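You operate a simulated robot arm through the tools that you are given. There is no shell and no other tool. Be economical: measure what you need, move in short steps, check, and stop when the job is done.

Carry out the task below with a simulated two-armed robot. There is one attempt and no reset: what you move stays moved.

TASK
Put the seed box marked "B-47" from the top of the lab bench on the free end of the steel table and the seed box that says "W-21" on the top deck of the trolley. Put the black bucket in the inside of the soak basin. Pick up the yellow tag marked "S-35" from the top of the wooden bench with one hand, pass it to the other hand and put it on the bench top between scales a and b. The order is free.

It is judged by the outcome, as a careful person would: the job done as asked, and still so three seconds after it is handed in. It fails if anything else is knocked over, pushed out of place, dropped, spilled or broken.

THE ROBOT
Two 7-joint arms with two-finger grippers on one trunk, on a base that drives. Base frame: it is fixed to the floor where the robot stands at the start and does not move with it; the origin is under the middle of the robot, x ahead of it, y to its left, z up; the surface under the hand at the start is at about z = 0.8. Lengths are in m, angles in rad, forces in N, time in s.
The left shoulder is at the start at [0.078, 0.151, 0.963], the right one opposite. With the tool pointing down near the work surface each hand reaches from about 0.28 to 0.8 m from the robot's upright axis, wherever it stands, measured 20 degrees to its own side. Places, roughly: bench top between scales a and b (32x15 cm) [-0.74, -3.8, 0.52]; black bucket [1, -2.5, 0.25]; free end of the steel table [-0.5, -4.4, 0.8]; inside of the soak basin [-1.2, -4.5, 0.8]; top deck of the trolley [1.1, -3, 0.7]; yellow tag [-2.75, -6.25, 0.75]. Payload 2.54 kg a hand.
The TCP of each hand is the grasp point between the finger pads, 0.03 m short of the fingertips. In the tool frame z runs along the fingers and y along their closing line. The gripper opens to 0.116 m. The gripper's body begins 0.095 m behind the TCP.
Orientation is that of the tool frame in the base frame, as a unit quaternion [w, x, y, z]. With the fingers straight down and closing along the base's y, the tool's x points along the base's -x, its y along +y and its z along -z.

THE INTERFACE
- The arms move only by the tool arm_command. It takes "left_deltas", "right_deltas" or both (then of equal length, played together; a hand with none holds still); each is one flat list of numbers, 7 for each row, row after row: the shift along the tool's x, y, z in cm, then the turn, a rotation vector about the tool's x, y, z in rad, then the opening, from 0 (shut) to 1 (fully open). In form: [dx, dy, dz, wx, wy, wz, grip, dx, dy, dz, wx, wy, wz, grip, ...]. A call has 1 to 10 rows; each row is the pose to reach, as a shift and turn from the pose commanded when the call began, along the tool's axes at that moment. A row lasts 0.2 s, in which the tool goes at most 0.05 m and 0.15 rad; a call with a longer step from one row to the next is refused whole, and so is a gripper value outside its range. A pose out of reach is approached as far as the arm can. The call stops where the force on the tool passes 40 N (or 10 N more than at its start, if that is more) or the arm is blocked; 0.2 s more then pass. Each finger travels about 0.072 m/s and halts on what it meets, pressing with about 28 N; the grip force reading is that of the motor and also rises with nothing between the fingers. The clock runs only during rows and for 0.2 s after the last one: add rows that repeat a pose to give the fingers time. The reply holds the time, the measured pose of the TCP, the force on the tool along the base axes, the opening and the grip force, in the units named above and with some noise, with the torque about the TCP (base axes, N m) and any sound that the robot's microphone picked up, and new pictures: "views" is both (left out), scene, wrist or none (wrist: the cameras of the hands that moved).
- Cameras (640 x 400 px; columns grow to the right, rows downward): "scene" is now at [0.1764, 0.0227, 1.1295]; the picture's right is [0.09, -1.00, 0.00], its down [-0.13, -0.01, -0.99] and it looks along [0.99, 0.09, -0.13] (base axes); focal length 214 px, centre (320, 200). "left" rides on the left gripper at [0.069, 0.015, -0.122] in its tool frame; the picture's right is [-0.22, 0.98, 0.00], its down [-0.83, -0.18, -0.53] and it looks along [-0.52, -0.12, 0.85] (tool axes); focal length 251 px, centre (320, 200). "right" rides on the right gripper at [0.069, -0.015, -0.122] in its tool frame; the picture's right is [0.21, 0.98, 0.00], its down [-0.83, 0.18, -0.53] and it looks along [-0.52, 0.11, 0.85] (tool axes); focal length 251 px, centre (320, 200). There is no depth. A picture from a camera that has moved, and an enlarged one, comes with that camera's place and axes in the base frame and with its lens. The place of the scene camera against the robot may be out by one fixed shift of up to 0.025 m in any direction.
- move_column(by): slides the trunk up (or, below 0, down) by that many m; the arms and the scene camera ride with it, the base frame stays. It gives what a move gives, with no picture.
- steer(legs): drives the robot by 1 to 6 legs, each [ahead, left, turn to the left] in m, m and rad, along the robot's own axes; the way and the turn of a leg run together, so that a leg with both is an arc; at most 1.5 m and 3.142 rad a leg. The arms and the cameras ride along, it lands a little off, and it stops where it bumps. It gives what a move gives, and a new picture of the scene camera.
- head_to(pan, tilt): turns the head with the scene camera to pan (to the left, within 1.396 rad either way) and tilt (down, from -0.506 to 1.204), counted from straight ahead of the robot. It gives what a move gives, and a new picture of the scene camera.
- zoom(camera, box): a new picture of the part [left, top, right, bottom] of that camera's present view, enlarged. It takes no simulated time.
- hand_in(): hands the job in; it is judged then, once.

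Go step by step. Nothing tells you exact positions but the pictures and the camera data: compare them with the known pose of the tool, close in by small moves and look again before you grip or let go. The budget is 165 turns and 260 pictures, counting those below and the enlarged ones. Unless the task says otherwise, let go and move clear before handing in.

The tools are called after "Request:" as a command line: name --argument value ..., lists and objects as JSON in quotes. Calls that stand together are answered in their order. arm_command: Moves the arms, as the interface text tells. Its arguments: {"type":"object","properties":{"left_deltas":{"type":"array"},"right_deltas":{"type":"array"},"views":{"type":"string","enum":["both","scene","wrist","none"]}},"required":[]} The other tools are called the same way: move_column (by) slides the trunk up or down; steer (legs) drives the base; head_to (pan, tilt) turns the head that bears the scene camera; zoom (camera, box) takes an enlarged picture of a part of a camera's view; hand_in () hands the job in.

At the start:

```text
time_s: 0.0
left_position: [0.4639, 0.3131, 1.1164]
left_tcp_rot: [-0.001, 0.0, 1.0, 0.0]
left_ft_force: [1.0, -0.1, 0.5]
left_torque: [-0.02, 0.02, -0.02]
left_gripper_width: 0.1159
left_finger_force: 0.1
right_position: [0.4023, -0.0641, 1.1317]
right_tcp_rot: [0.0, 0.0, 1.0, 0.001]
right_ft_force: [0.3, 0.3, -0.1]
right_torque: [0.0, 0.02, 0.02]
right_gripper_width: 0.1161
right_finger_force: 0.1
trunk travel left (down, up): [-0.2, 0.089]
robot x, y, heading: [-0.0006, -0.0008, 0.003]
head pan, tilt: [0.093, 0.127]
```

scene: 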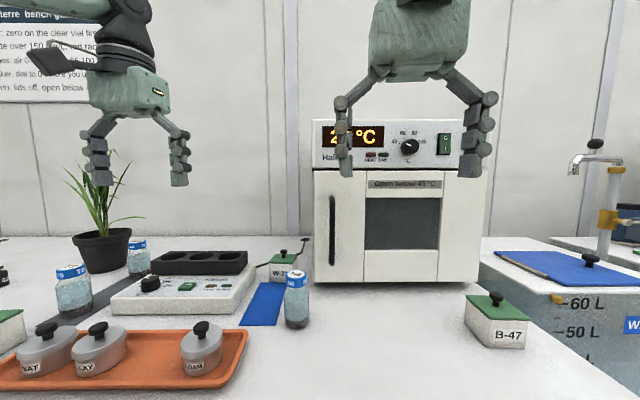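
right: 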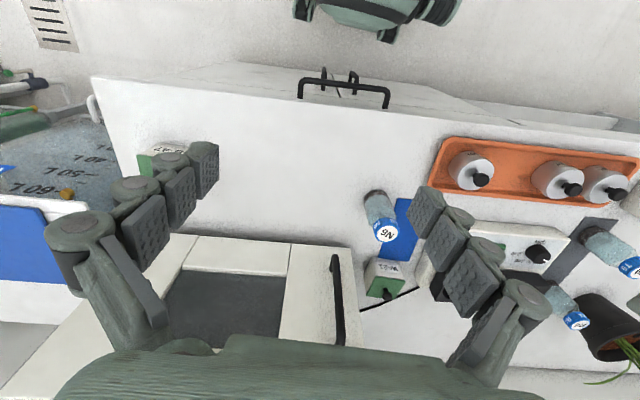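
left: 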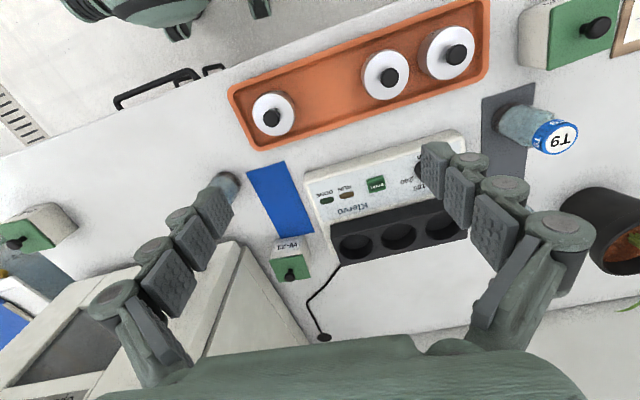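

The lab bench is in front of me, with a box that looks like B-47 to the right of the oven and one that looks like W-21 behind the blue mat. I'll check the labels close up before moving anything.

Request:
zoom --camera "scene" --box '[220, 220, 340, 340]'

Request:
zoom --camera "scene" --box '[440, 260, 580, 370]'

Request:
head_to --pan -1.3 --tilt 0.3

```text
3.33 times, centred on (280, 280) of scene
camera zoom: at [0.1764, 0.0227, 1.1295], right [0.09, -1.0, 0.0], down [-0.13, -0.01, -0.99], along [0.99, 0.09, -0.13], focal length 715 px, centre (453, -67)
```

zoom: 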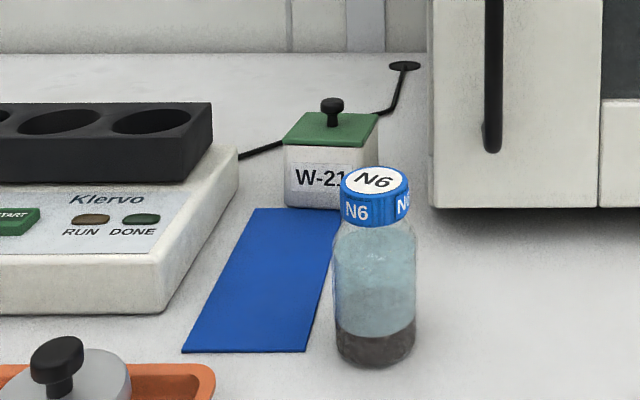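

```text
3.64 times, centred on (510, 315) of scene
camera zoom: at [0.1764, 0.0227, 1.1295], right [0.09, -1.0, 0.0], down [-0.13, -0.01, -0.99], along [0.99, 0.09, -0.13], focal length 780 px, centre (-371, -218)
```

zoom: 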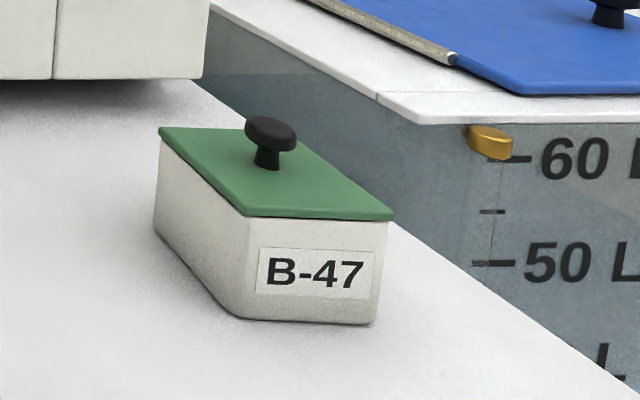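

```text
time_s: 1.5
left_position: [0.4633, 0.3134, 1.116]
left_tcp_rot: [0.0, 0.0, 1.0, -0.001]
left_ft_force: [0.2, 1.1, 0.7]
left_torque: [0.02, -0.02, -0.01]
left_gripper_width: 0.1161
left_finger_force: 0.1
right_position: [0.4027, -0.0623, 1.1314]
right_tcp_rot: [0.0, 0.001, 1.0, 0.001]
right_ft_force: [0.2, -0.2, -0.2]
right_torque: [0.01, 0.04, 0.02]
right_gripper_width: 0.1158
right_finger_force: 0.1
trunk travel left (down, up): [-0.2, 0.089]
robot x, y, heading: [-0.0001, -0.0016, -0.003]
head pan, tilt: [-1.3, 0.3]
camera scene: at [0.1094, -0.0757, 1.1134], right [-0.96, -0.27, 0.0], down [-0.08, 0.28, -0.96], along [0.26, -0.92, -0.3], focal length 214 px, centre (320, 200)
```

scene: 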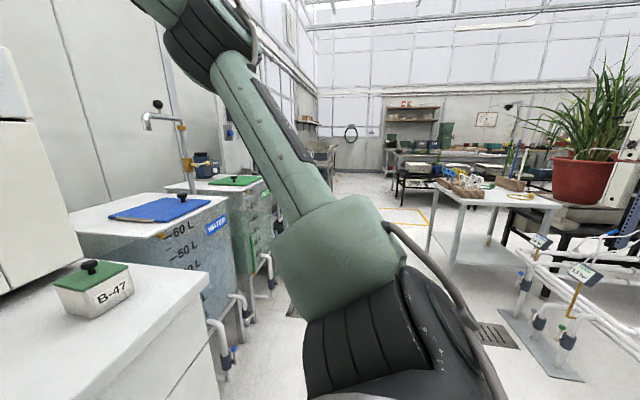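

The labels are confirmed: B-47 is at about (0.61, -0.30) and W-21 at about (0.815, 0.195). I'll bring the right hand over B-47 for a closer look.

Request:
arm_command --right_deltas '[-3, -3.5, 1, 0, 0, 0, 1, -6, -7, 3, 0, 0, 0, 1, -9, -10.5, 5, 0, 0, 0, 1, -12, -14, 7, 0, 0, 0, 1, -15, -17.5, 9, 0, 0, 0, 1, -18, -21, 11, 0, 0, 0, 1, -20, -23.5, 13, 0, 0, 0, 1]' --views "wrist"

Request:
head_to --pan -0.2 --tilt 0.6

```text
refused: row 2 steps farther than a row can; nothing moved
```

```text
time_s: 2.9
left_position: [0.4647, 0.3125, 1.116]
left_tcp_rot: [0.0, -0.001, 1.0, 0.0]
left_ft_force: [0.5, -0.4, 0.6]
left_torque: [-0.01, -0.01, -0.04]
left_gripper_width: 0.116
left_finger_force: 0.1
right_position: [0.4023, -0.0644, 1.1312]
right_tcp_rot: [0.0, 0.0, 1.0, 0.001]
right_ft_force: [-0.7, -0.7, 0.2]
right_torque: [0.01, -0.02, -0.01]
right_gripper_width: 0.1158
right_finger_force: 0.1
trunk travel left (down, up): [-0.2, 0.089]
robot x, y, heading: [0.0012, -0.0004, -0.003]
head pan, tilt: [-0.201, 0.6]
camera scene: at [0.171, -0.0035, 1.0859], right [-0.2, -0.98, 0.0], down [-0.55, 0.11, -0.83], along [0.81, -0.17, -0.56], focal length 214 px, centre (320, 200)
```

scene: 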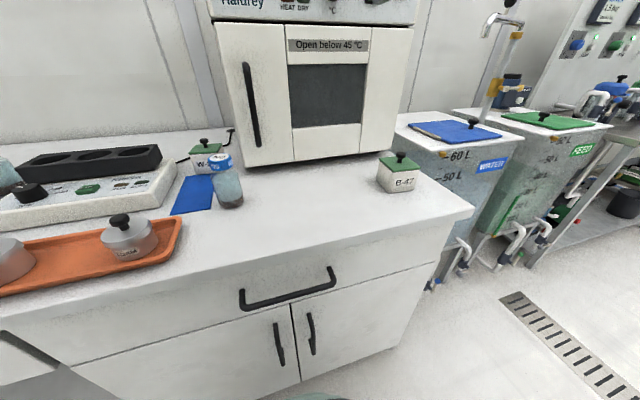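

The request was refused because the steps were too long. I'll send the same move again with smaller ones.

Request:
arm_command --right_deltas '[-2.5, -3, 1.5, 0, 0, 0, 1, -5, -6, 3, 0, 0, 0, 1, -7.5, -9, 4.5, 0, 0, 0, 1, -10, -12, 6, 0, 0, 0, 1, -12.5, -15, 7.5, 0, 0, 0, 1, -15, -18, 9, 0, 0, 0, 1, -17.5, -21, 10.5, 0, 0, 0, 1, -20, -23.5, 12, 0, 0, 0, 1]' --views "wrist"

Request:
steer --legs '[[0.07, 0, 0]]'

```text
time_s: 4.7
left_position: [0.4632, 0.3121, 1.1165]
left_tcp_rot: [0.001, -0.002, 1.0, -0.001]
left_ft_force: [0.1, -1.2, -0.2]
left_torque: [0.02, -0.01, -0.02]
left_gripper_width: 0.116
left_finger_force: 0.0
right_position: [0.6023, -0.3, 1.0111]
right_tcp_rot: [0.0, 0.0, 1.0, 0.001]
right_ft_force: [-0.5, -0.1, 0.8]
right_torque: [0.03, -0.01, -0.02]
right_gripper_width: 0.116
right_finger_force: 0.0
trunk travel left (down, up): [-0.2, 0.089]
robot x, y, heading: [0.0009, 0.0008, 0.005]
head pan, tilt: [-0.201, 0.6]
camera right: at [0.5337, -0.3144, 1.1329], right [-0.22, 0.98, 0.0], down [0.83, 0.18, 0.53], along [0.52, 0.12, -0.85], focal length 251 px, centre (320, 200)
```

right: 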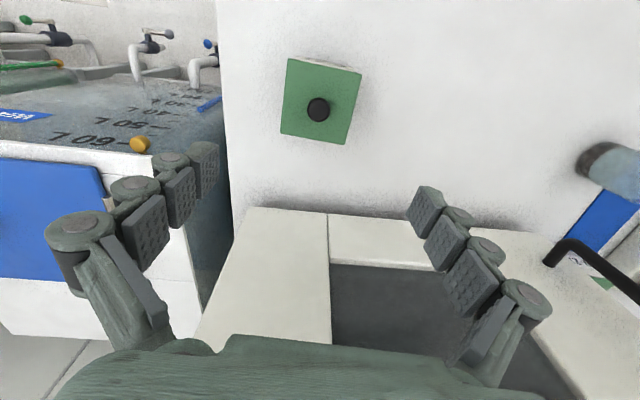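

```text
time_s: 5.7
left_position: [0.5326, 0.3137, 1.115]
left_tcp_rot: [-0.001, 0.0, 1.0, -0.001]
left_ft_force: [0.6, -0.5, 0.2]
left_torque: [0.03, 0.06, 0.01]
left_gripper_width: 0.1163
left_finger_force: 0.1
right_position: [0.6713, -0.298, 1.0111]
right_tcp_rot: [-0.001, -0.001, 1.0, 0.0]
right_ft_force: [0.1, 0.2, -0.1]
right_torque: [0.01, 0.02, 0.01]
right_gripper_width: 0.1159
right_finger_force: 0.1
trunk travel left (down, up): [-0.2, 0.089]
robot x, y, heading: [0.0673, -0.0, 0.0]
head pan, tilt: [-0.201, 0.6]
camera scene: at [0.2403, -0.0031, 1.0857], right [-0.2, -0.98, 0.0], down [-0.55, 0.11, -0.82], along [0.81, -0.16, -0.57], focal length 214 px, centre (320, 200)
```

scene: 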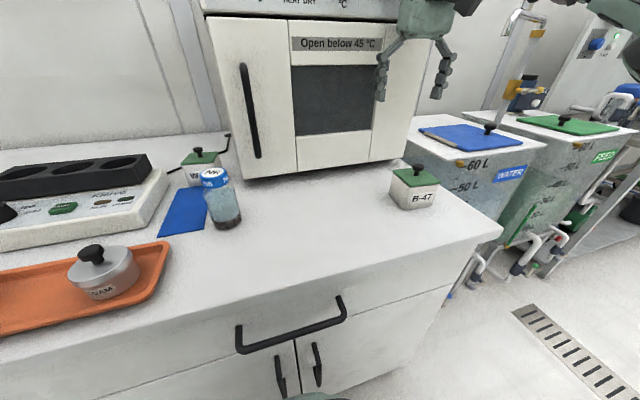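

B-47's lid is centred near (0.587, -0.301), is about 7.5 cm square and lies along the axes. I'll move the right hand above it and go down part way to look.

Request:
arm_command --right_deltas '[4.2, -0.2, 2, 0, 0, 0, 1, 8.4, -0.3, 4, 0, 0, 0, 1, 8.4, -0.3, 7.5, 0, 0, 0, 1, 8.4, -0.3, 11, 0, 0, 0, 1]' --views "both"

```text
time_s: 6.7
left_position: [0.5319, 0.3142, 1.1164]
left_tcp_rot: [0.0, 0.0, 1.0, 0.0]
left_ft_force: [0.4, 0.8, 0.5]
left_torque: [0.02, -0.04, -0.02]
left_gripper_width: 0.116
left_finger_force: 0.1
right_position: [0.5863, -0.3006, 0.9013]
right_tcp_rot: [0.0, 0.0, 1.0, 0.001]
right_ft_force: [-0.1, -0.1, 0.0]
right_torque: [0.0, 0.0, 0.01]
right_gripper_width: 0.116
right_finger_force: 0.2
trunk travel left (down, up): [-0.2, 0.089]
robot x, y, heading: [0.0666, -0.0007, 0.005]
head pan, tilt: [-0.201, 0.6]
camera scene: at [0.2399, -0.0033, 1.0859], right [-0.2, -0.98, 0.0], down [-0.55, 0.11, -0.82], along [0.81, -0.16, -0.57], focal length 214 px, centre (320, 200)
camera right: at [0.5171, -0.3158, 1.0234], right [-0.22, 0.98, 0.0], down [0.83, 0.18, 0.53], along [0.52, 0.12, -0.85], focal length 251 px, centre (320, 200)
```

scene: 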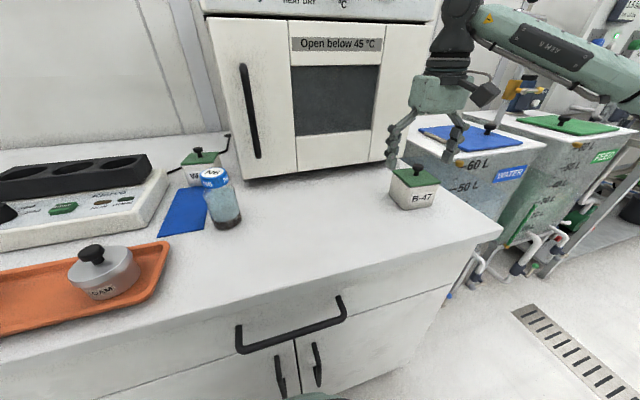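
right: 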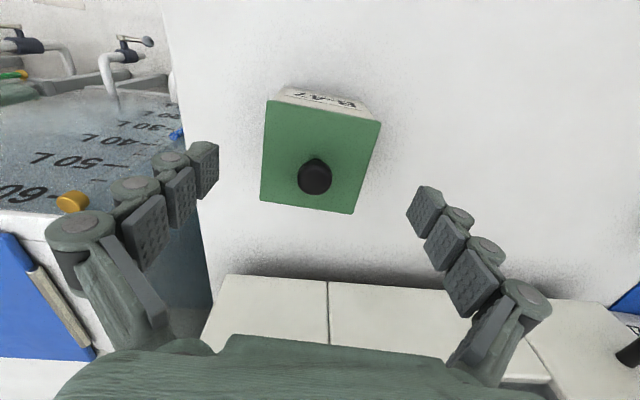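

The fingers straddle the box. I'll lower the hand to z 0.835 and close.

Request:
arm_command --right_deltas '[0, 0, 3.3, 0, 0, 0, 1, 0, 0, 6.5, 0, 0, 0, 1]' --views "wrist"

Request:
zoom --camera "scene" --box '[340, 110, 500, 230]'

```text
time_s: 7.3
left_position: [0.5319, 0.3142, 1.1154]
left_tcp_rot: [0.0, -0.001, 1.0, 0.0]
left_ft_force: [-1.0, 0.9, 0.2]
left_torque: [0.0, 0.0, -0.01]
left_gripper_width: 0.116
left_finger_force: 0.1
right_position: [0.5861, -0.3019, 0.8368]
right_tcp_rot: [0.001, -0.001, 1.0, 0.0]
right_ft_force: [0.3, -0.6, 0.0]
right_torque: [-0.03, 0.0, -0.01]
right_gripper_width: 0.116
right_finger_force: 0.1
trunk travel left (down, up): [-0.2, 0.089]
robot x, y, heading: [0.0679, 0.004, -0.002]
head pan, tilt: [-0.201, 0.6]
camera right: at [0.517, -0.3173, 0.9578], right [-0.22, 0.98, 0.0], down [0.83, 0.18, 0.53], along [0.52, 0.12, -0.84], focal length 251 px, centre (320, 200)
```

right: 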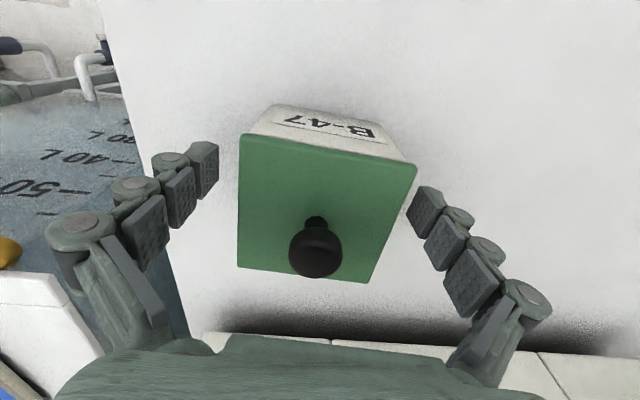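

```text
3.33 times, centred on (420, 170) of scene
camera zoom: at [0.2398, -0.0033, 1.0859], right [-0.2, -0.98, 0.0], down [-0.55, 0.11, -0.82], along [0.81, -0.16, -0.57], focal length 715 px, centre (-13, 300)
```

zoom: 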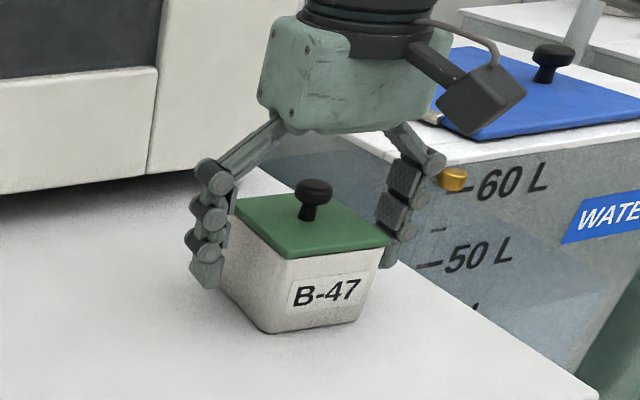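

The fingers sit either side of the box, near its middle. I'll close them and lift 1 cm to see whether the body comes up with the lid.

Request:
arm_command --right_deltas '[0, 0, 0, 0, 0, 0, 0, 0, 0, 0, 0, 0, 0, 0, 0, 0, 0, 0, 0, 0, 0, 0, 0, 0, 0, 0, 0, 0, 0, 0, -0.5, 0, 0, 0, 0, 0, 0, -1, 0, 0, 0, 0, 0, 0, -1, 0, 0, 0, 0]' --views "wrist"

Request:
zoom --camera "scene" --box '[340, 110, 500, 230]'

```text
time_s: 8.9
left_position: [0.5325, 0.3136, 1.1157]
left_tcp_rot: [0.0, 0.0, 1.0, 0.0]
left_ft_force: [0.1, 0.9, 1.2]
left_torque: [-0.04, 0.04, 0.0]
left_gripper_width: 0.116
left_finger_force: 0.0
right_position: [0.5875, -0.3008, 0.8452]
right_tcp_rot: [-0.001, -0.001, 1.0, 0.001]
right_ft_force: [-0.3, 1.0, -1.5]
right_torque: [0.01, 0.02, 0.01]
right_gripper_width: 0.0732
right_finger_force: 28.1
trunk travel left (down, up): [-0.2, 0.089]
robot x, y, heading: [0.0675, 0.0004, 0.001]
head pan, tilt: [-0.201, 0.6]
camera right: at [0.5182, -0.3163, 0.9674], right [-0.22, 0.98, 0.0], down [0.83, 0.18, 0.53], along [0.52, 0.12, -0.85], focal length 251 px, centre (320, 200)
```

right: 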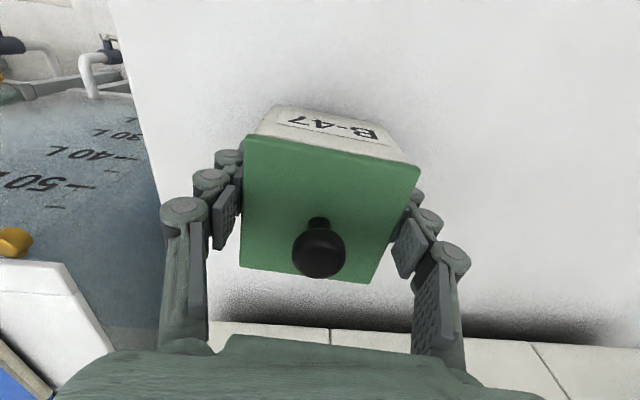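

```text
3.33 times, centred on (420, 170) of scene
camera zoom: at [0.2398, -0.0032, 1.0859], right [-0.2, -0.98, 0.0], down [-0.55, 0.11, -0.82], along [0.81, -0.16, -0.57], focal length 715 px, centre (-13, 300)
```

zoom: 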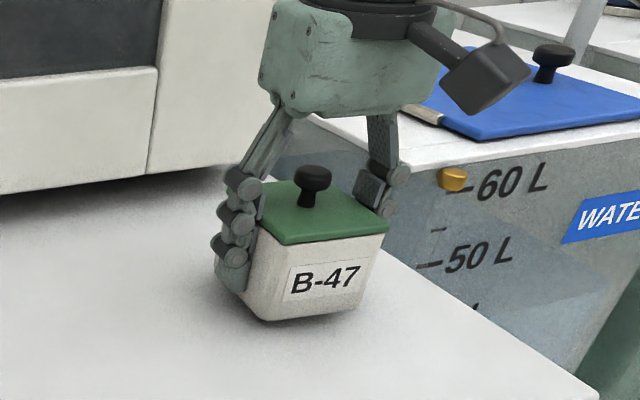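

The whole box lifts, so the grip is good. I'll raise it and bring the left hand over W-21.

Request:
arm_command --right_deltas '[0, 0, -4, 0, 0, 0, 0, 0, 0, -8, 0, 0, 0, 0, 0, 0, -12, 0, 0, 0, 0, 0, 0, -16, 0, 0, 0, 0, 3, 0, -19, 0, 0, 0, 0, 6, 0, -22, 0, 0, 0, 0, 10, 0, -24, 0, 0, 0, 0]' --left_deltas '[0, -3.8, 1, 0, 0, 0, 1, 0, -7.5, 2, 0, 0, 0, 1, -3, -10, 3, 0, 0, 0, 1, -7.5, -11, 4, 0, 0, 0, 1, -11, -11, 5.5, 0, 0, 0, 1, -15, -11, 7, 0, 0, 0, 1, -19, -11, 8, 0, 0, 0, 1]' --views "both"

```text
time_s: 10.5
left_position: [0.6757, 0.2309, 1.0178]
left_tcp_rot: [0.001, -0.002, 1.0, 0.0]
left_ft_force: [-0.9, -0.9, -0.2]
left_torque: [0.01, -0.05, -0.02]
left_gripper_width: 0.1162
left_finger_force: 0.0
left hand out of reach, approached as far as the arm can: row 5, 6, 7
right_position: [0.4839, -0.3015, 1.0866]
right_tcp_rot: [0.0, 0.0, 1.0, 0.001]
right_ft_force: [0.2, 0.5, 0.0]
right_torque: [-0.03, -0.02, 0.0]
right_gripper_width: 0.0
right_finger_force: 28.1
trunk travel left (down, up): [-0.2, 0.089]
robot x, y, heading: [0.068, -0.0035, 0.0]
head pan, tilt: [-0.201, 0.6]
camera scene: at [0.239, -0.0031, 1.0861], right [-0.2, -0.98, 0.0], down [-0.55, 0.11, -0.83], along [0.81, -0.16, -0.56], focal length 214 px, centre (320, 200)
camera right: at [0.4154, -0.3158, 1.2095], right [-0.22, 0.98, 0.0], down [0.83, 0.18, 0.53], along [0.52, 0.12, -0.84], focal length 251 px, centre (320, 200)
camera left: at [0.6067, 0.2458, 1.139], right [0.21, 0.98, 0.0], down [0.82, -0.18, 0.54], along [0.52, -0.11, -0.84], focal length 251 px, centre (320, 200)
```

scene: 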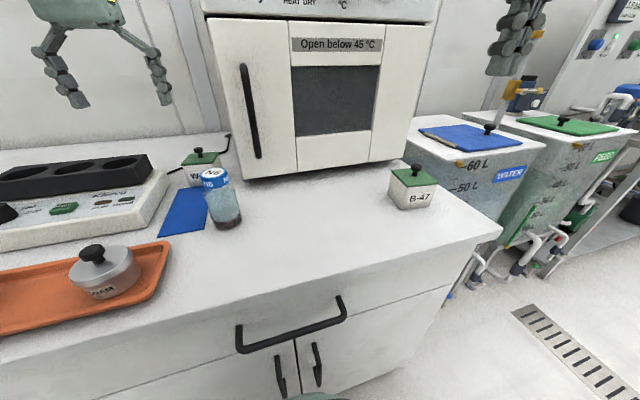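
right: 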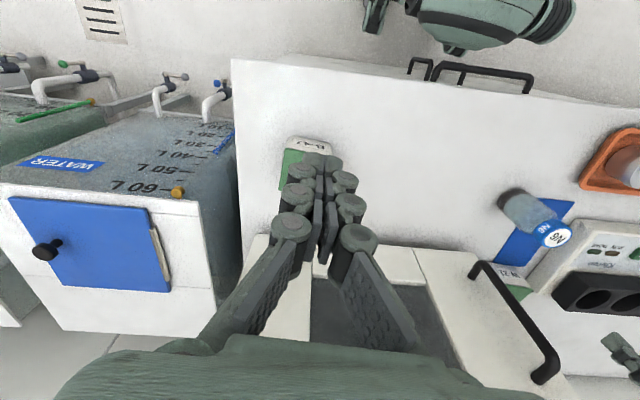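
left: 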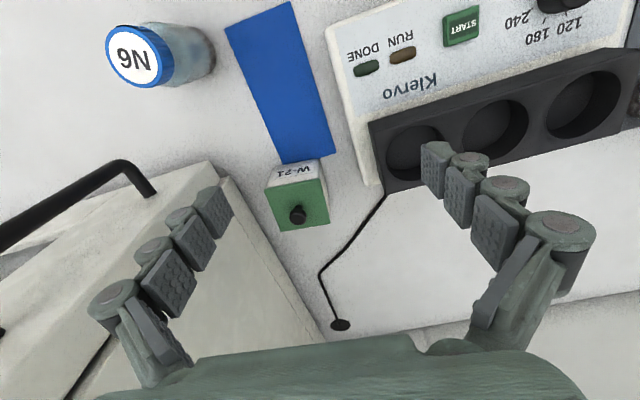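

B-47 slipped out of the grip right away and is standing upright on the bench. I'll check how it stands and where W-21 is before trying a better grip.

Request:
zoom --camera "scene" --box '[360, 140, 480, 230]'

Request:
zoom --camera "right" --box '[240, 100, 400, 220]'

Request:
zoom --camera "left" --box '[240, 130, 400, 250]'

```text
4.44 times, centred on (420, 185) of scene
camera zoom: at [0.239, -0.0031, 1.0861], right [-0.2, -0.98, 0.0], down [-0.55, 0.11, -0.83], along [0.81, -0.16, -0.56], focal length 953 px, centre (-124, 267)
```

zoom: 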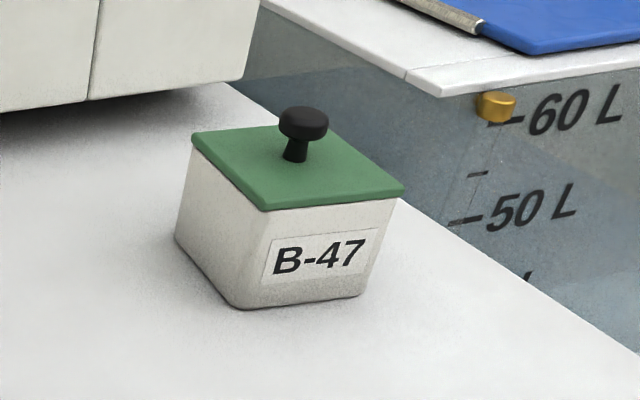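

```text
3.33 times, centred on (320, 160) of right
camera zoom: at [0.4154, -0.3158, 1.2095], right [-0.22, 0.98, 0.0], down [0.83, 0.18, 0.53], along [0.52, 0.12, -0.84], focal length 838 px, centre (320, 333)
```

zoom: 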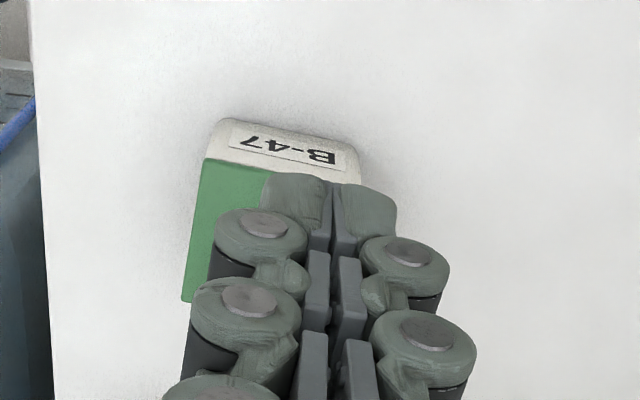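

```text
3.33 times, centred on (320, 190) of left
camera zoom: at [0.6067, 0.2458, 1.139], right [0.21, 0.98, 0.0], down [0.82, -0.18, 0.54], along [0.52, -0.11, -0.84], focal length 838 px, centre (320, 233)
```

zoom: 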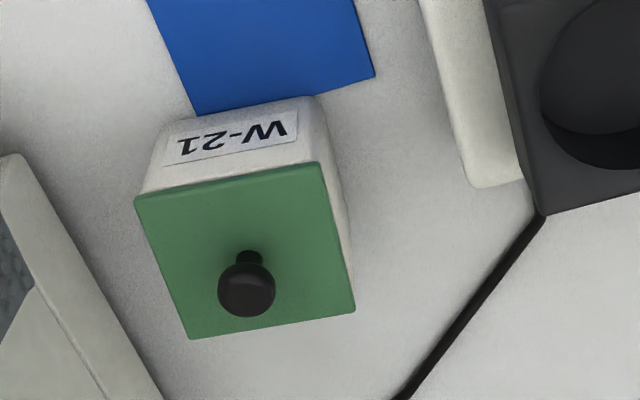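

The box body tapers downward, so gripping the sides slips; I'll lift by the knobs instead. The right hand goes over the B-47 knob, and the left turns a quarter and lowers so it clears the oven near W-21.

Request:
arm_command --right_deltas '[0, 0, 0, 0, 0, 0, 0.4, -3, 0, 2, 0, 0, 0, 0.5, -6, 0, 4, 0, 0, 0, 0.5, -9, 0, 6, 0, 0, 0, 0.5, -10.3, 0.1, 8, 0, 0, 0, 0.5, -10.3, 0.1, 10, 0, 0, 0, 0.5, -10.3, 0.1, 12, 0, 0, 0, 0.5, -10.3, 0.1, 13, 0, 0, 0, 0.5, -10.3, 0.1, 13, 0, 0, 0, 0.5, -10.3, 0.1, 13, 0, 0, 0, 0.5]' --left_deltas '[0, 0, 1, 0, 0, 0.15, 0.6, 0, 0, 2, 0, 0, 0.3, 0.6, 0, 0, 3, 0, 0, 0.45, 0.6, 0, 0, 4, 0, 0, 0.6, 0.6, 0, 0, 5, 0, 0, 0.75, 0.6, 0, 0, 6, 0, 0, 0.9, 0.6, 0, 0, 6, 0, 0, 1.05, 0.6, 0, 0, 6, 0, 0, 1.2, 0.6, 0, 0, 6, 0, 0, 1.35, 0.6, 0, 0, 6, 0, 0, 1.5, 0.6]' --views "both"

```text
time_s: 12.7
left_position: [0.6742, 0.2296, 0.9593]
left_tcp_rot: [-0.001, 0.681, 0.732, 0.001]
left_ft_force: [0.2, 0.7, -0.7]
left_torque: [0.01, -0.02, -0.01]
left_gripper_width: 0.0698
left_finger_force: 0.1
right_position: [0.5894, -0.2979, 0.9549]
right_tcp_rot: [0.0, -0.001, 1.0, 0.002]
right_ft_force: [-0.1, -0.4, 1.0]
right_torque: [0.01, 0.01, 0.01]
right_gripper_width: 0.058
right_finger_force: 0.1
trunk travel left (down, up): [-0.2, 0.089]
robot x, y, heading: [0.0725, -0.0033, 0.001]
head pan, tilt: [-0.201, 0.6]
camera scene: at [0.2397, -0.0031, 1.0859], right [-0.2, -0.98, 0.0], down [-0.55, 0.11, -0.83], along [0.81, -0.16, -0.56], focal length 214 px, centre (320, 200)
camera right: at [0.5209, -0.3137, 1.079], right [-0.22, 0.98, 0.0], down [0.83, 0.18, 0.53], along [0.52, 0.12, -0.85], focal length 251 px, centre (320, 200)
camera left: at [0.6848, 0.3003, 1.0797], right [0.99, -0.15, 0.0], down [-0.12, -0.84, 0.53], along [-0.08, -0.53, -0.85], focal length 251 px, centre (320, 200)
```

scene: 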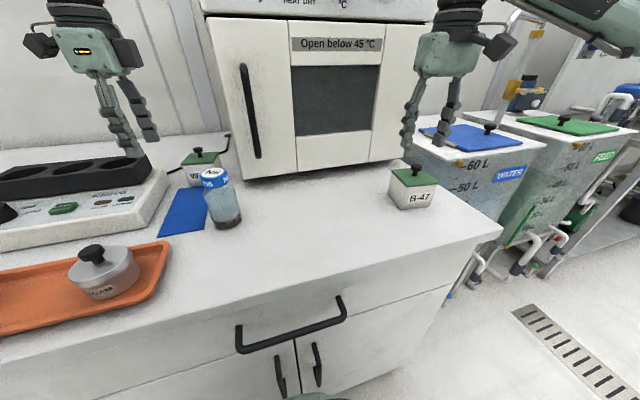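
right: 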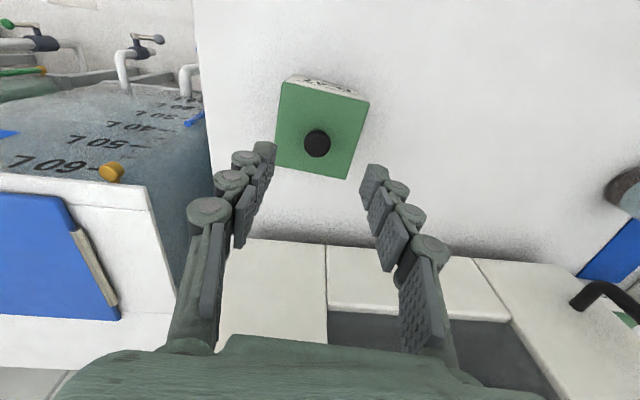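
left: 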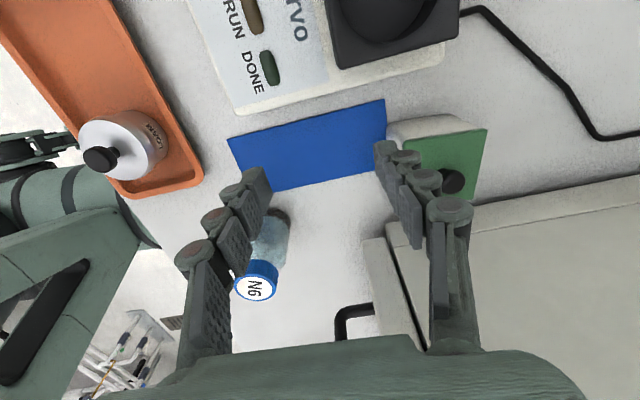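

The right hand is within 2 mm of the B-47 knob. I'll lower it and close on the knob; the left can come after.

Request:
arm_command --right_deltas '[0, -0.2, 3, 0, 0, 0, 0.5, 0, -0.2, 5.5, 0, 0, 0, 0.5, 0, -0.2, 6.3, 0, 0, 0, 0.5, 0, -0.2, 6.3, 0, 0, 0, 0, 0, -0.2, 6.3, 0, 0, 0, 0, 0, -0.2, 6.3, 0, 0, 0, 0, 0, -0.2, 6.3, 0, 0, 0, 0]' --views "wrist"

Request:
zoom --camera "scene" --box '[340, 110, 500, 230]'

```text
time_s: 14.3
left_position: [0.6737, 0.2304, 0.9591]
left_tcp_rot: [0.001, 0.681, 0.732, 0.0]
left_ft_force: [0.1, -0.1, -0.4]
left_torque: [-0.01, -0.01, -0.04]
left_gripper_width: 0.0695
left_finger_force: 0.0
right_position: [0.589, -0.2992, 0.8927]
right_tcp_rot: [0.001, -0.002, 1.0, 0.0]
right_ft_force: [0.3, 0.9, 7.0]
right_torque: [0.01, -0.07, -0.01]
right_gripper_width: 0.018
right_finger_force: 27.8
trunk travel left (down, up): [-0.2, 0.089]
robot x, y, heading: [0.0699, 0.0018, 0.005]
head pan, tilt: [-0.201, 0.6]
camera right: at [0.5205, -0.3164, 1.0157], right [-0.22, 0.98, 0.0], down [0.82, 0.18, 0.54], along [0.52, 0.12, -0.84], focal length 251 px, centre (320, 200)
```

right: 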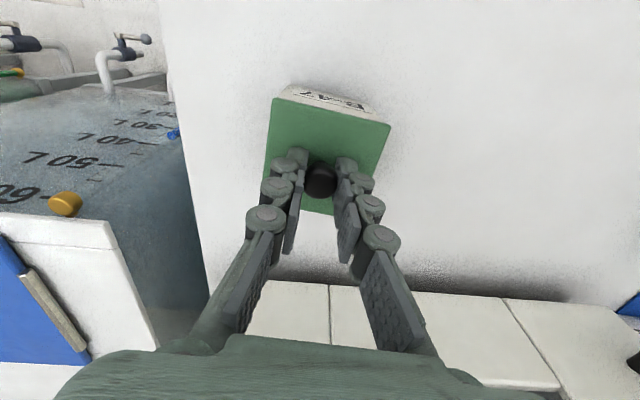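

```text
3.33 times, centred on (420, 170) of scene
camera zoom: at [0.2393, -0.0028, 1.086], right [-0.2, -0.98, 0.0], down [-0.55, 0.11, -0.83], along [0.81, -0.16, -0.56], focal length 715 px, centre (-13, 300)
```

zoom: 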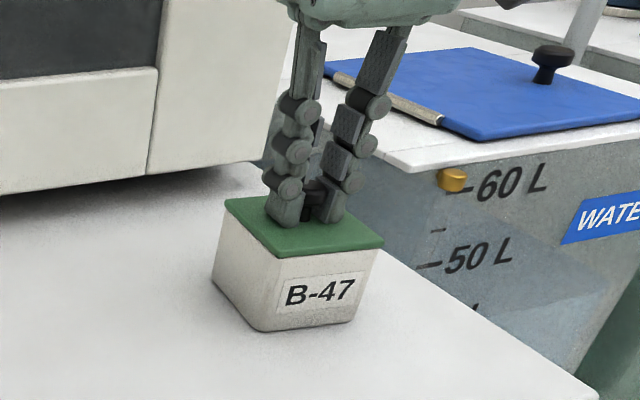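

The fingers closed on the knob at 18 mm. I'll lift slowly and check.

Request:
arm_command --right_deltas '[0, 0, -0.5, 0, 0, 0, 0, 0, 0, -1, 0, 0, 0, 0, 0, 0, -2, 0, 0, 0, 0, 0, 0, -4, 0, 0, 0, 0, 0, 0, -4, 0, 0, 0, 0]' --views "wrist"

Request:
zoom --camera "scene" --box '[340, 90, 500, 210]'

```text
time_s: 15.5
left_position: [0.674, 0.2308, 0.9594]
left_tcp_rot: [0.0, 0.68, 0.733, 0.0]
left_ft_force: [0.0, 0.1, -0.5]
left_torque: [0.0, 0.01, -0.02]
left_gripper_width: 0.0695
left_finger_force: 0.0
right_position: [0.5909, -0.3014, 0.9319]
right_tcp_rot: [0.0, -0.001, 1.0, 0.0]
right_ft_force: [0.2, -0.8, 0.0]
right_torque: [0.02, 0.05, 0.01]
right_gripper_width: 0.0177
right_finger_force: 27.8
trunk travel left (down, up): [-0.2, 0.089]
robot x, y, heading: [0.0702, -0.0013, 0.006]
head pan, tilt: [-0.201, 0.6]
heard: snap
camera right: at [0.5222, -0.3175, 1.0544], right [-0.22, 0.98, 0.0], down [0.83, 0.18, 0.53], along [0.52, 0.12, -0.85], focal length 251 px, centre (320, 200)
```

right: 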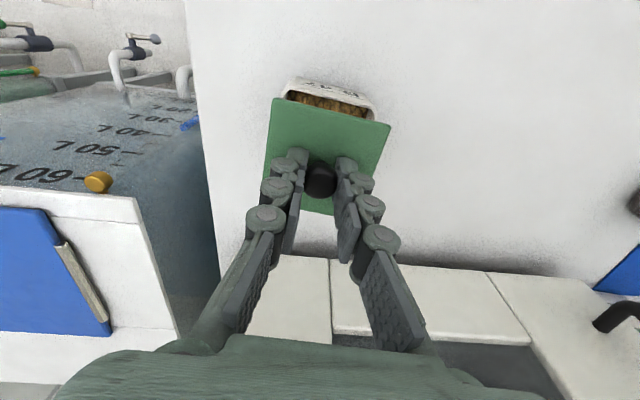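

```text
3.33 times, centred on (420, 150) of scene
camera zoom: at [0.2397, -0.0031, 1.0859], right [-0.2, -0.98, 0.0], down [-0.55, 0.11, -0.83], along [0.81, -0.16, -0.56], focal length 715 px, centre (-13, 367)
```

zoom: 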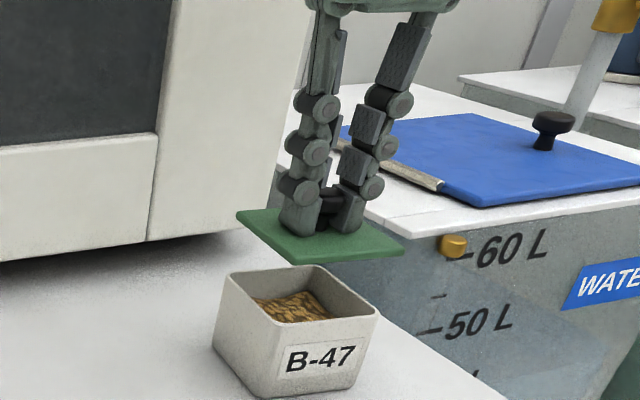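

The knob only lifts a snap-on lid, and the box is open with seeds inside. I'll press the lid straight back on, then grip the body higher up so the rim sits in the middle of the pads.

Request:
arm_command --right_deltas '[0, 0, 2, 0, 0, 0, 0, 0, 0, 3.2, 0, 0, 0, 0, 0, 0, 3.8, 0, 0, 0, 0, 0, 0, 4.1, 0, 0, 0, 0, 0, 0, 4.3, 0, 0, 0, 0, 0, 0, 4.5, 0, 0, 0, 0, 0, 0, 4.5, 0, 0, 0, 0]' --views "wrist"

Request:
zoom --camera "scene" --box '[340, 110, 500, 230]'

```text
time_s: 17.2
left_position: [0.672, 0.2311, 0.9591]
left_tcp_rot: [0.002, 0.681, 0.732, 0.0]
left_ft_force: [0.1, 0.4, -0.7]
left_torque: [0.0, 0.0, 0.01]
left_gripper_width: 0.0695
left_finger_force: 0.1
right_position: [0.5915, -0.301, 0.8922]
right_tcp_rot: [0.007, 0.001, 1.0, 0.002]
right_ft_force: [-3.0, 1.2, 13.4]
right_torque: [0.04, 0.5, 0.06]
right_gripper_width: 0.0178
right_finger_force: 28.5
trunk travel left (down, up): [-0.2, 0.089]
robot x, y, heading: [0.072, -0.0018, 0.001]
head pan, tilt: [-0.201, 0.6]
heard: snap
stopped in row 7 (right hand): the force on the tool passed its limit at 41 N (the readings are from after the stop); the commanded pose is now the measured one
camera right: at [0.52, -0.3172, 1.0148], right [-0.21, 0.98, 0.0], down [0.82, 0.18, 0.55], along [0.53, 0.12, -0.84], focal length 251 px, centre (320, 200)
```

right: 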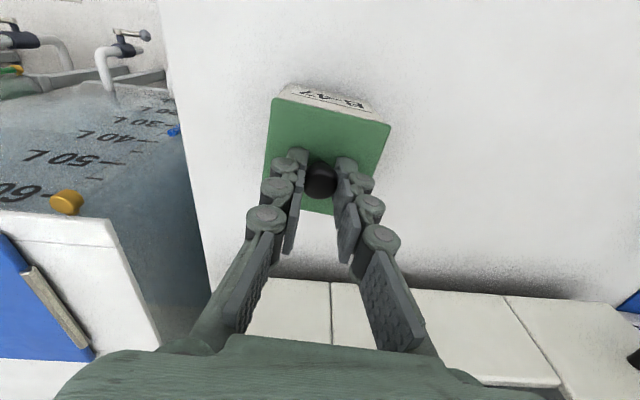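

```text
3.33 times, centred on (420, 170) of scene
camera zoom: at [0.2386, -0.0026, 1.0857], right [-0.2, -0.98, 0.0], down [-0.55, 0.11, -0.83], along [0.81, -0.16, -0.56], focal length 715 px, centre (-13, 300)
```

zoom: 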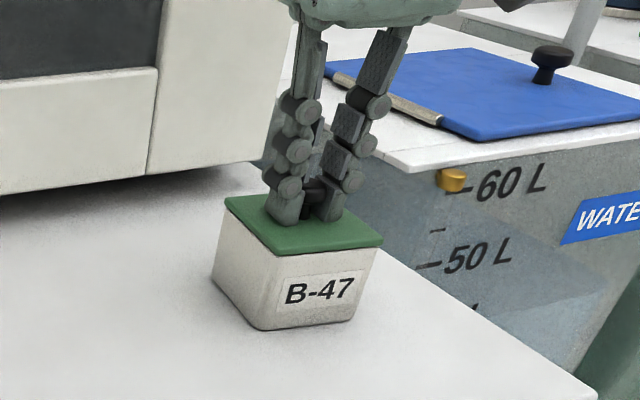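

The lid snapped back on. Next I'll open wide here, lower until the rim is at pad centre, close and lift slowly.

Request:
arm_command --right_deltas '[0, 0, -0.3, 0, 0, 0, 0.5, 0, 0, -0.3, 0, 0, 0, 1, 0, 0, -0.3, 0, 0, 0, 1, 0, 0, -0.3, 0, 0, 0, 1, 0, 0, 2.5, 0, 0, 0, 1, 0, 0, 4.4, 0, 0, 0, 1, 0, 0, 4.4, 0, 0, 0, 0.3, 0, 0, 4.4, 0, 0, 0, 0, 0, 0, 4.4, 0, 0, 0, 0, 0, 0, 4.4, 0, 0, 0, 0]' --views "none"

Request:
arm_command --right_deltas '[0, 0, -0.2, 0, 0, 0, 0, 0, 0, -0.5, 0, 0, 0, 0, 0, 0, -1, 0, 0, 0, 0, 0, 0, -1.5, 0, 0, 0, 0, 0, 0, -1.5, 0, 0, 0, 0]' --views "wrist"

Request:
zoom --camera "scene" --box '[340, 110, 500, 230]'

```text
time_s: 19.4
left_position: [0.6747, 0.2301, 0.959]
left_tcp_rot: [0.001, 0.68, 0.733, 0.0]
left_ft_force: [-0.3, -0.7, -0.1]
left_torque: [0.0, -0.01, 0.0]
left_gripper_width: 0.0697
left_finger_force: 0.1
right_position: [0.5911, -0.3041, 0.8464]
right_tcp_rot: [0.005, 0.001, 1.0, 0.002]
right_ft_force: [0.4, 0.5, -0.2]
right_torque: [-0.01, 0.01, 0.0]
right_gripper_width: 0.073
right_finger_force: 28.6
trunk travel left (down, up): [-0.2, 0.089]
robot x, y, heading: [0.0665, 0.0013, 0.003]
head pan, tilt: [-0.201, 0.6]
```

```text
time_s: 20.6
left_position: [0.6752, 0.23, 0.9586]
left_tcp_rot: [0.0, 0.681, 0.732, 0.0]
left_ft_force: [0.2, -0.8, -0.9]
left_torque: [0.0, -0.03, 0.03]
left_gripper_width: 0.0695
left_finger_force: 0.2
right_position: [0.5913, -0.3018, 0.8627]
right_tcp_rot: [0.005, 0.002, 1.0, 0.002]
right_ft_force: [0.3, 0.2, -1.2]
right_torque: [-0.02, 0.02, -0.01]
right_gripper_width: 0.0732
right_finger_force: 28.0
trunk travel left (down, up): [-0.2, 0.089]
robot x, y, heading: [0.0732, 0.0017, 0.003]
head pan, tilt: [-0.201, 0.6]
camera right: at [0.5216, -0.3176, 0.9842], right [-0.21, 0.98, 0.0], down [0.82, 0.18, 0.54], along [0.53, 0.12, -0.84], focal length 251 px, centre (320, 200)
```

right: 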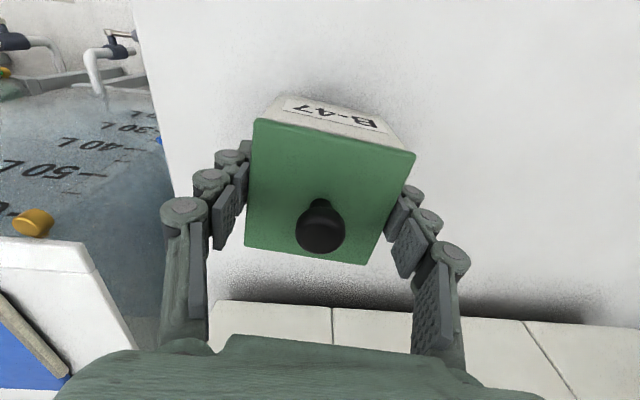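

```text
3.33 times, centred on (420, 170) of scene
camera zoom: at [0.2399, -0.0033, 1.0859], right [-0.2, -0.98, 0.0], down [-0.55, 0.11, -0.82], along [0.81, -0.16, -0.57], focal length 715 px, centre (-13, 300)
```

zoom: 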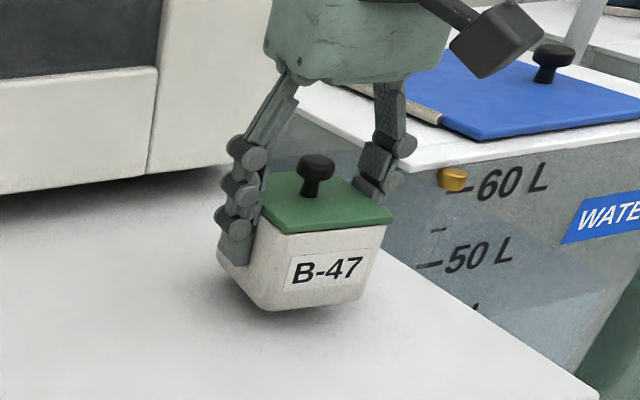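

The box is up. I'll raise it slowly a little more and see whether it creeps.

Request:
arm_command --right_deltas '[0, 0, -0.5, 0, 0, 0, 0, 0, 0, -1, 0, 0, 0, 0, 0, 0, -1.5, 0, 0, 0, 0, 0, 0, -2, 0, 0, 0, 0, 0, 0, -2, 0, 0, 0, 0, 0, 0, -2, 0, 0, 0, 0]' --views "wrist"

```text
time_s: 22.0
left_position: [0.674, 0.2297, 0.9579]
left_tcp_rot: [0.001, 0.681, 0.732, 0.001]
left_ft_force: [0.0, -0.2, 0.5]
left_torque: [-0.01, 0.02, 0.01]
left_gripper_width: 0.0696
left_finger_force: 0.0
right_position: [0.5929, -0.3015, 0.8817]
right_tcp_rot: [0.005, 0.001, 1.0, 0.002]
right_ft_force: [0.0, 0.4, -1.6]
right_torque: [-0.02, -0.03, -0.01]
right_gripper_width: 0.0732
right_finger_force: 28.0
trunk travel left (down, up): [-0.2, 0.089]
robot x, y, heading: [0.0677, -0.0009, 0.004]
head pan, tilt: [-0.201, 0.6]
camera right: at [0.5227, -0.318, 1.0037], right [-0.21, 0.98, 0.0], down [0.82, 0.18, 0.54], along [0.53, 0.12, -0.84], focal length 251 px, centre (320, 200)
```

right: 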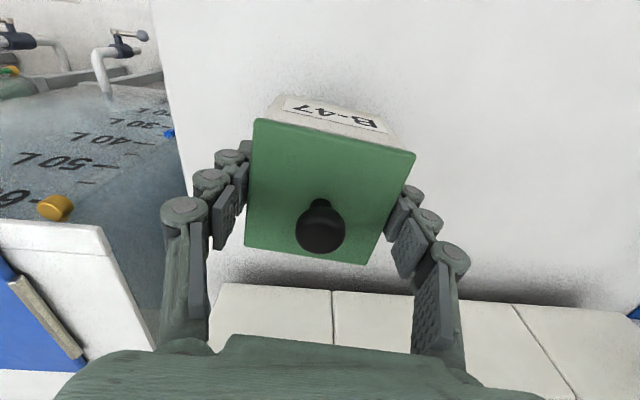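

The grip is steady. I'll carry it up slowly, back it away from the oven, and then look down at the gap between my base and the bench.

Request:
arm_command --right_deltas '[0, 0, -1.5, 0, 0, 0, 0, 0, 0, -3, 0, 0, 0, 0, 0, 0, -4.5, 0, 0, 0, 0, 0, 0, -6, 0, 0, 0, 0, 1.5, 0, -7.5, 0, 0, 0, 0, 3, 0, -9, 0, 0, 0, 0, 4.5, 0, -10, 0, 0, 0, 0, 6, 0, -11, 0, 0, 0, 0, 7.5, 0, -12, 0, 0, 0, 0, 9, 0, -12, 0, 0, 0, 0]' --views "none"

Request:
head_to --pan 0.2 --tilt 1.15

```text
time_s: 24.2
left_position: [0.6747, 0.2298, 0.9584]
left_tcp_rot: [0.0, 0.681, 0.733, 0.0]
left_ft_force: [-0.2, 0.0, -0.3]
left_torque: [0.01, -0.02, 0.01]
left_gripper_width: 0.0698
left_finger_force: 0.1
right_position: [0.5004, -0.302, 1.0002]
right_tcp_rot: [0.005, 0.0, 1.0, 0.002]
right_ft_force: [0.4, 0.6, -2.2]
right_torque: [-0.01, -0.03, -0.02]
right_gripper_width: 0.0728
right_finger_force: 28.3
trunk travel left (down, up): [-0.2, 0.089]
robot x, y, heading: [0.0674, -0.0004, 0.003]
head pan, tilt: [-0.201, 0.6]
```

```text
time_s: 25.1
left_position: [0.6743, 0.2295, 0.9586]
left_tcp_rot: [0.0, 0.681, 0.732, 0.0]
left_ft_force: [0.6, 0.4, -0.3]
left_torque: [0.03, -0.01, -0.03]
left_gripper_width: 0.0695
left_finger_force: 0.1
right_position: [0.5004, -0.3031, 1.001]
right_tcp_rot: [0.006, 0.001, 1.0, 0.002]
right_ft_force: [0.0, 0.3, -1.8]
right_torque: [-0.04, 0.01, 0.0]
right_gripper_width: 0.0732
right_finger_force: 27.9
trunk travel left (down, up): [-0.2, 0.089]
robot x, y, heading: [0.0704, 0.003, -0.002]
head pan, tilt: [0.201, 1.15]
camera scene: at [0.2117, 0.0262, 1.0442], right [0.2, -0.98, 0.0], down [-0.89, -0.18, -0.41], along [0.4, 0.08, -0.91], focal length 214 px, centre (320, 200)
```

scene: 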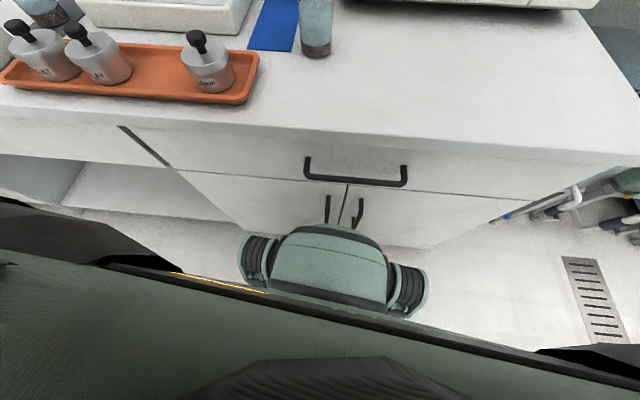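

The bench leaves little room in front of the base, so for W-21 I'll tilt the left hand forward about 30° with fingers closing along y. That brings the wrist back and keeps it clear of the oven. W-21's lid is centred near (0.787, 0.178).

Request:
arm_command --left_deltas '[0, 0, 0, 0, 0, -0.15, 0.6, 0, 0, 0, 0, 0, -0.3, 0.6, 0, 0, 0, 0, 0, -0.45, 0.6, 0, 0, 0, 0, 0, -0.6, 0.6, 0, 0, 0, 0, 0, -0.75, 0.6, 0, 0, 0, 0, 0, -0.9, 0.6, 0, 0, 0, 0, 0, -1.05, 0.6, 0, 0, 0, 0, 0, -1.2, 0.6, 0, 0, 0, 0, 0, -1.35, 0.6, 0, 0, 0, 0, 0, -1.5, 0.6]' --views "none"

Request:
arm_command --left_deltas '[0, -1.5, 0, 0, -0.13, 0, 0.7, -1, -3, 0, 0, -0.26, 0, 0.87, -2, -4.2, 0, 0, -0.39, 0, 0.87, -3, -5.2, 0, 0, -0.52, 0, 0.87, -3, -5.2, 0, 0, -0.52, 0, 0.87]' --views "wrist"

Request:
head_to --pan 0.3 --tilt 0.5

```text
time_s: 27.3
left_position: [0.6738, 0.2296, 0.9584]
left_tcp_rot: [0.0, -0.003, 1.0, 0.0]
left_ft_force: [-1.7, 0.6, 0.2]
left_torque: [0.01, 0.02, -0.02]
left_gripper_width: 0.0698
left_finger_force: 0.1
right_position: [0.4995, -0.3029, 1.0008]
right_tcp_rot: [0.006, 0.0, 1.0, 0.002]
right_ft_force: [-0.9, 0.4, -0.7]
right_torque: [0.03, 0.02, 0.04]
right_gripper_width: 0.0735
right_finger_force: 27.4
trunk travel left (down, up): [-0.2, 0.089]
robot x, y, heading: [0.0702, 0.0007, 0.002]
head pan, tilt: [0.201, 1.15]
```

```text
time_s: 28.5
left_position: [0.7051, 0.1788, 0.9585]
left_tcp_rot: [0.258, -0.002, 0.966, 0.001]
left_ft_force: [0.5, 0.1, -0.4]
left_torque: [0.03, -0.01, 0.01]
left_gripper_width: 0.101
left_finger_force: 0.1
right_position: [0.5012, -0.3023, 1.0006]
right_tcp_rot: [0.006, 0.001, 1.0, 0.001]
right_ft_force: [-0.8, -0.4, -2.5]
right_torque: [0.03, -0.04, 0.0]
right_gripper_width: 0.0733
right_finger_force: 27.7
trunk travel left (down, up): [-0.2, 0.089]
robot x, y, heading: [0.0684, -0.0001, 0.007]
head pan, tilt: [0.201, 1.15]
camera left: at [0.5847, 0.1928, 1.0292], right [0.18, 0.98, 0.11], down [0.45, -0.18, 0.87], along [0.87, -0.11, -0.47], focal length 251 px, centre (320, 200)
```

left: 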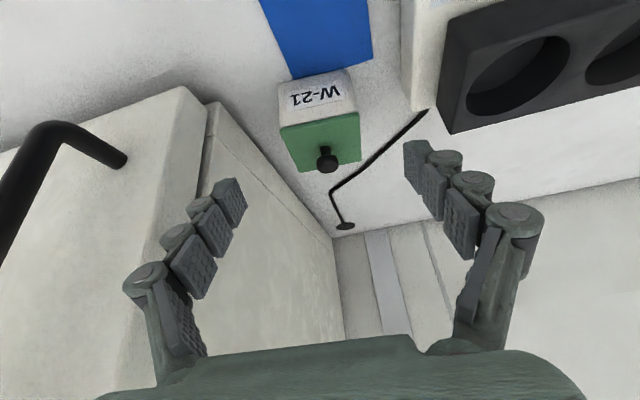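

```text
time_s: 29.6
left_position: [0.7049, 0.1782, 0.9579]
left_tcp_rot: [0.257, -0.002, 0.966, -0.001]
left_ft_force: [0.2, -0.1, 1.0]
left_torque: [0.01, -0.01, 0.01]
left_gripper_width: 0.101
left_finger_force: 0.0
right_position: [0.4994, -0.3032, 0.9996]
right_tcp_rot: [0.005, 0.001, 1.0, 0.002]
right_ft_force: [0.5, -0.3, -2.5]
right_torque: [-0.03, 0.02, 0.03]
right_gripper_width: 0.0733
right_finger_force: 27.8
trunk travel left (down, up): [-0.2, 0.089]
robot x, y, heading: [0.0695, -0.0005, 0.005]
head pan, tilt: [0.3, 0.499]
camera scene: at [0.2402, 0.0413, 1.0949], right [0.3, -0.95, 0.0], down [-0.46, -0.14, -0.88], along [0.84, 0.26, -0.48], focal length 214 px, centre (320, 200)
```

scene: 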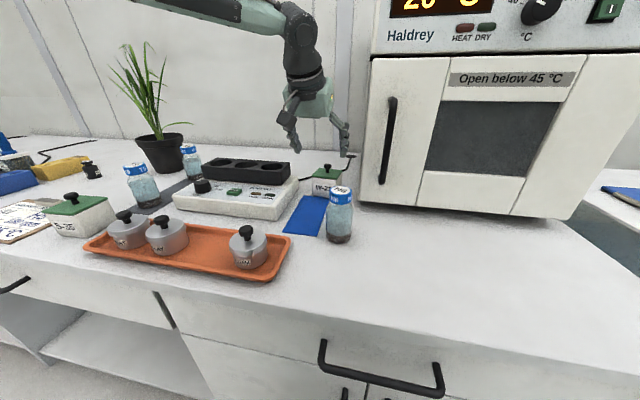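

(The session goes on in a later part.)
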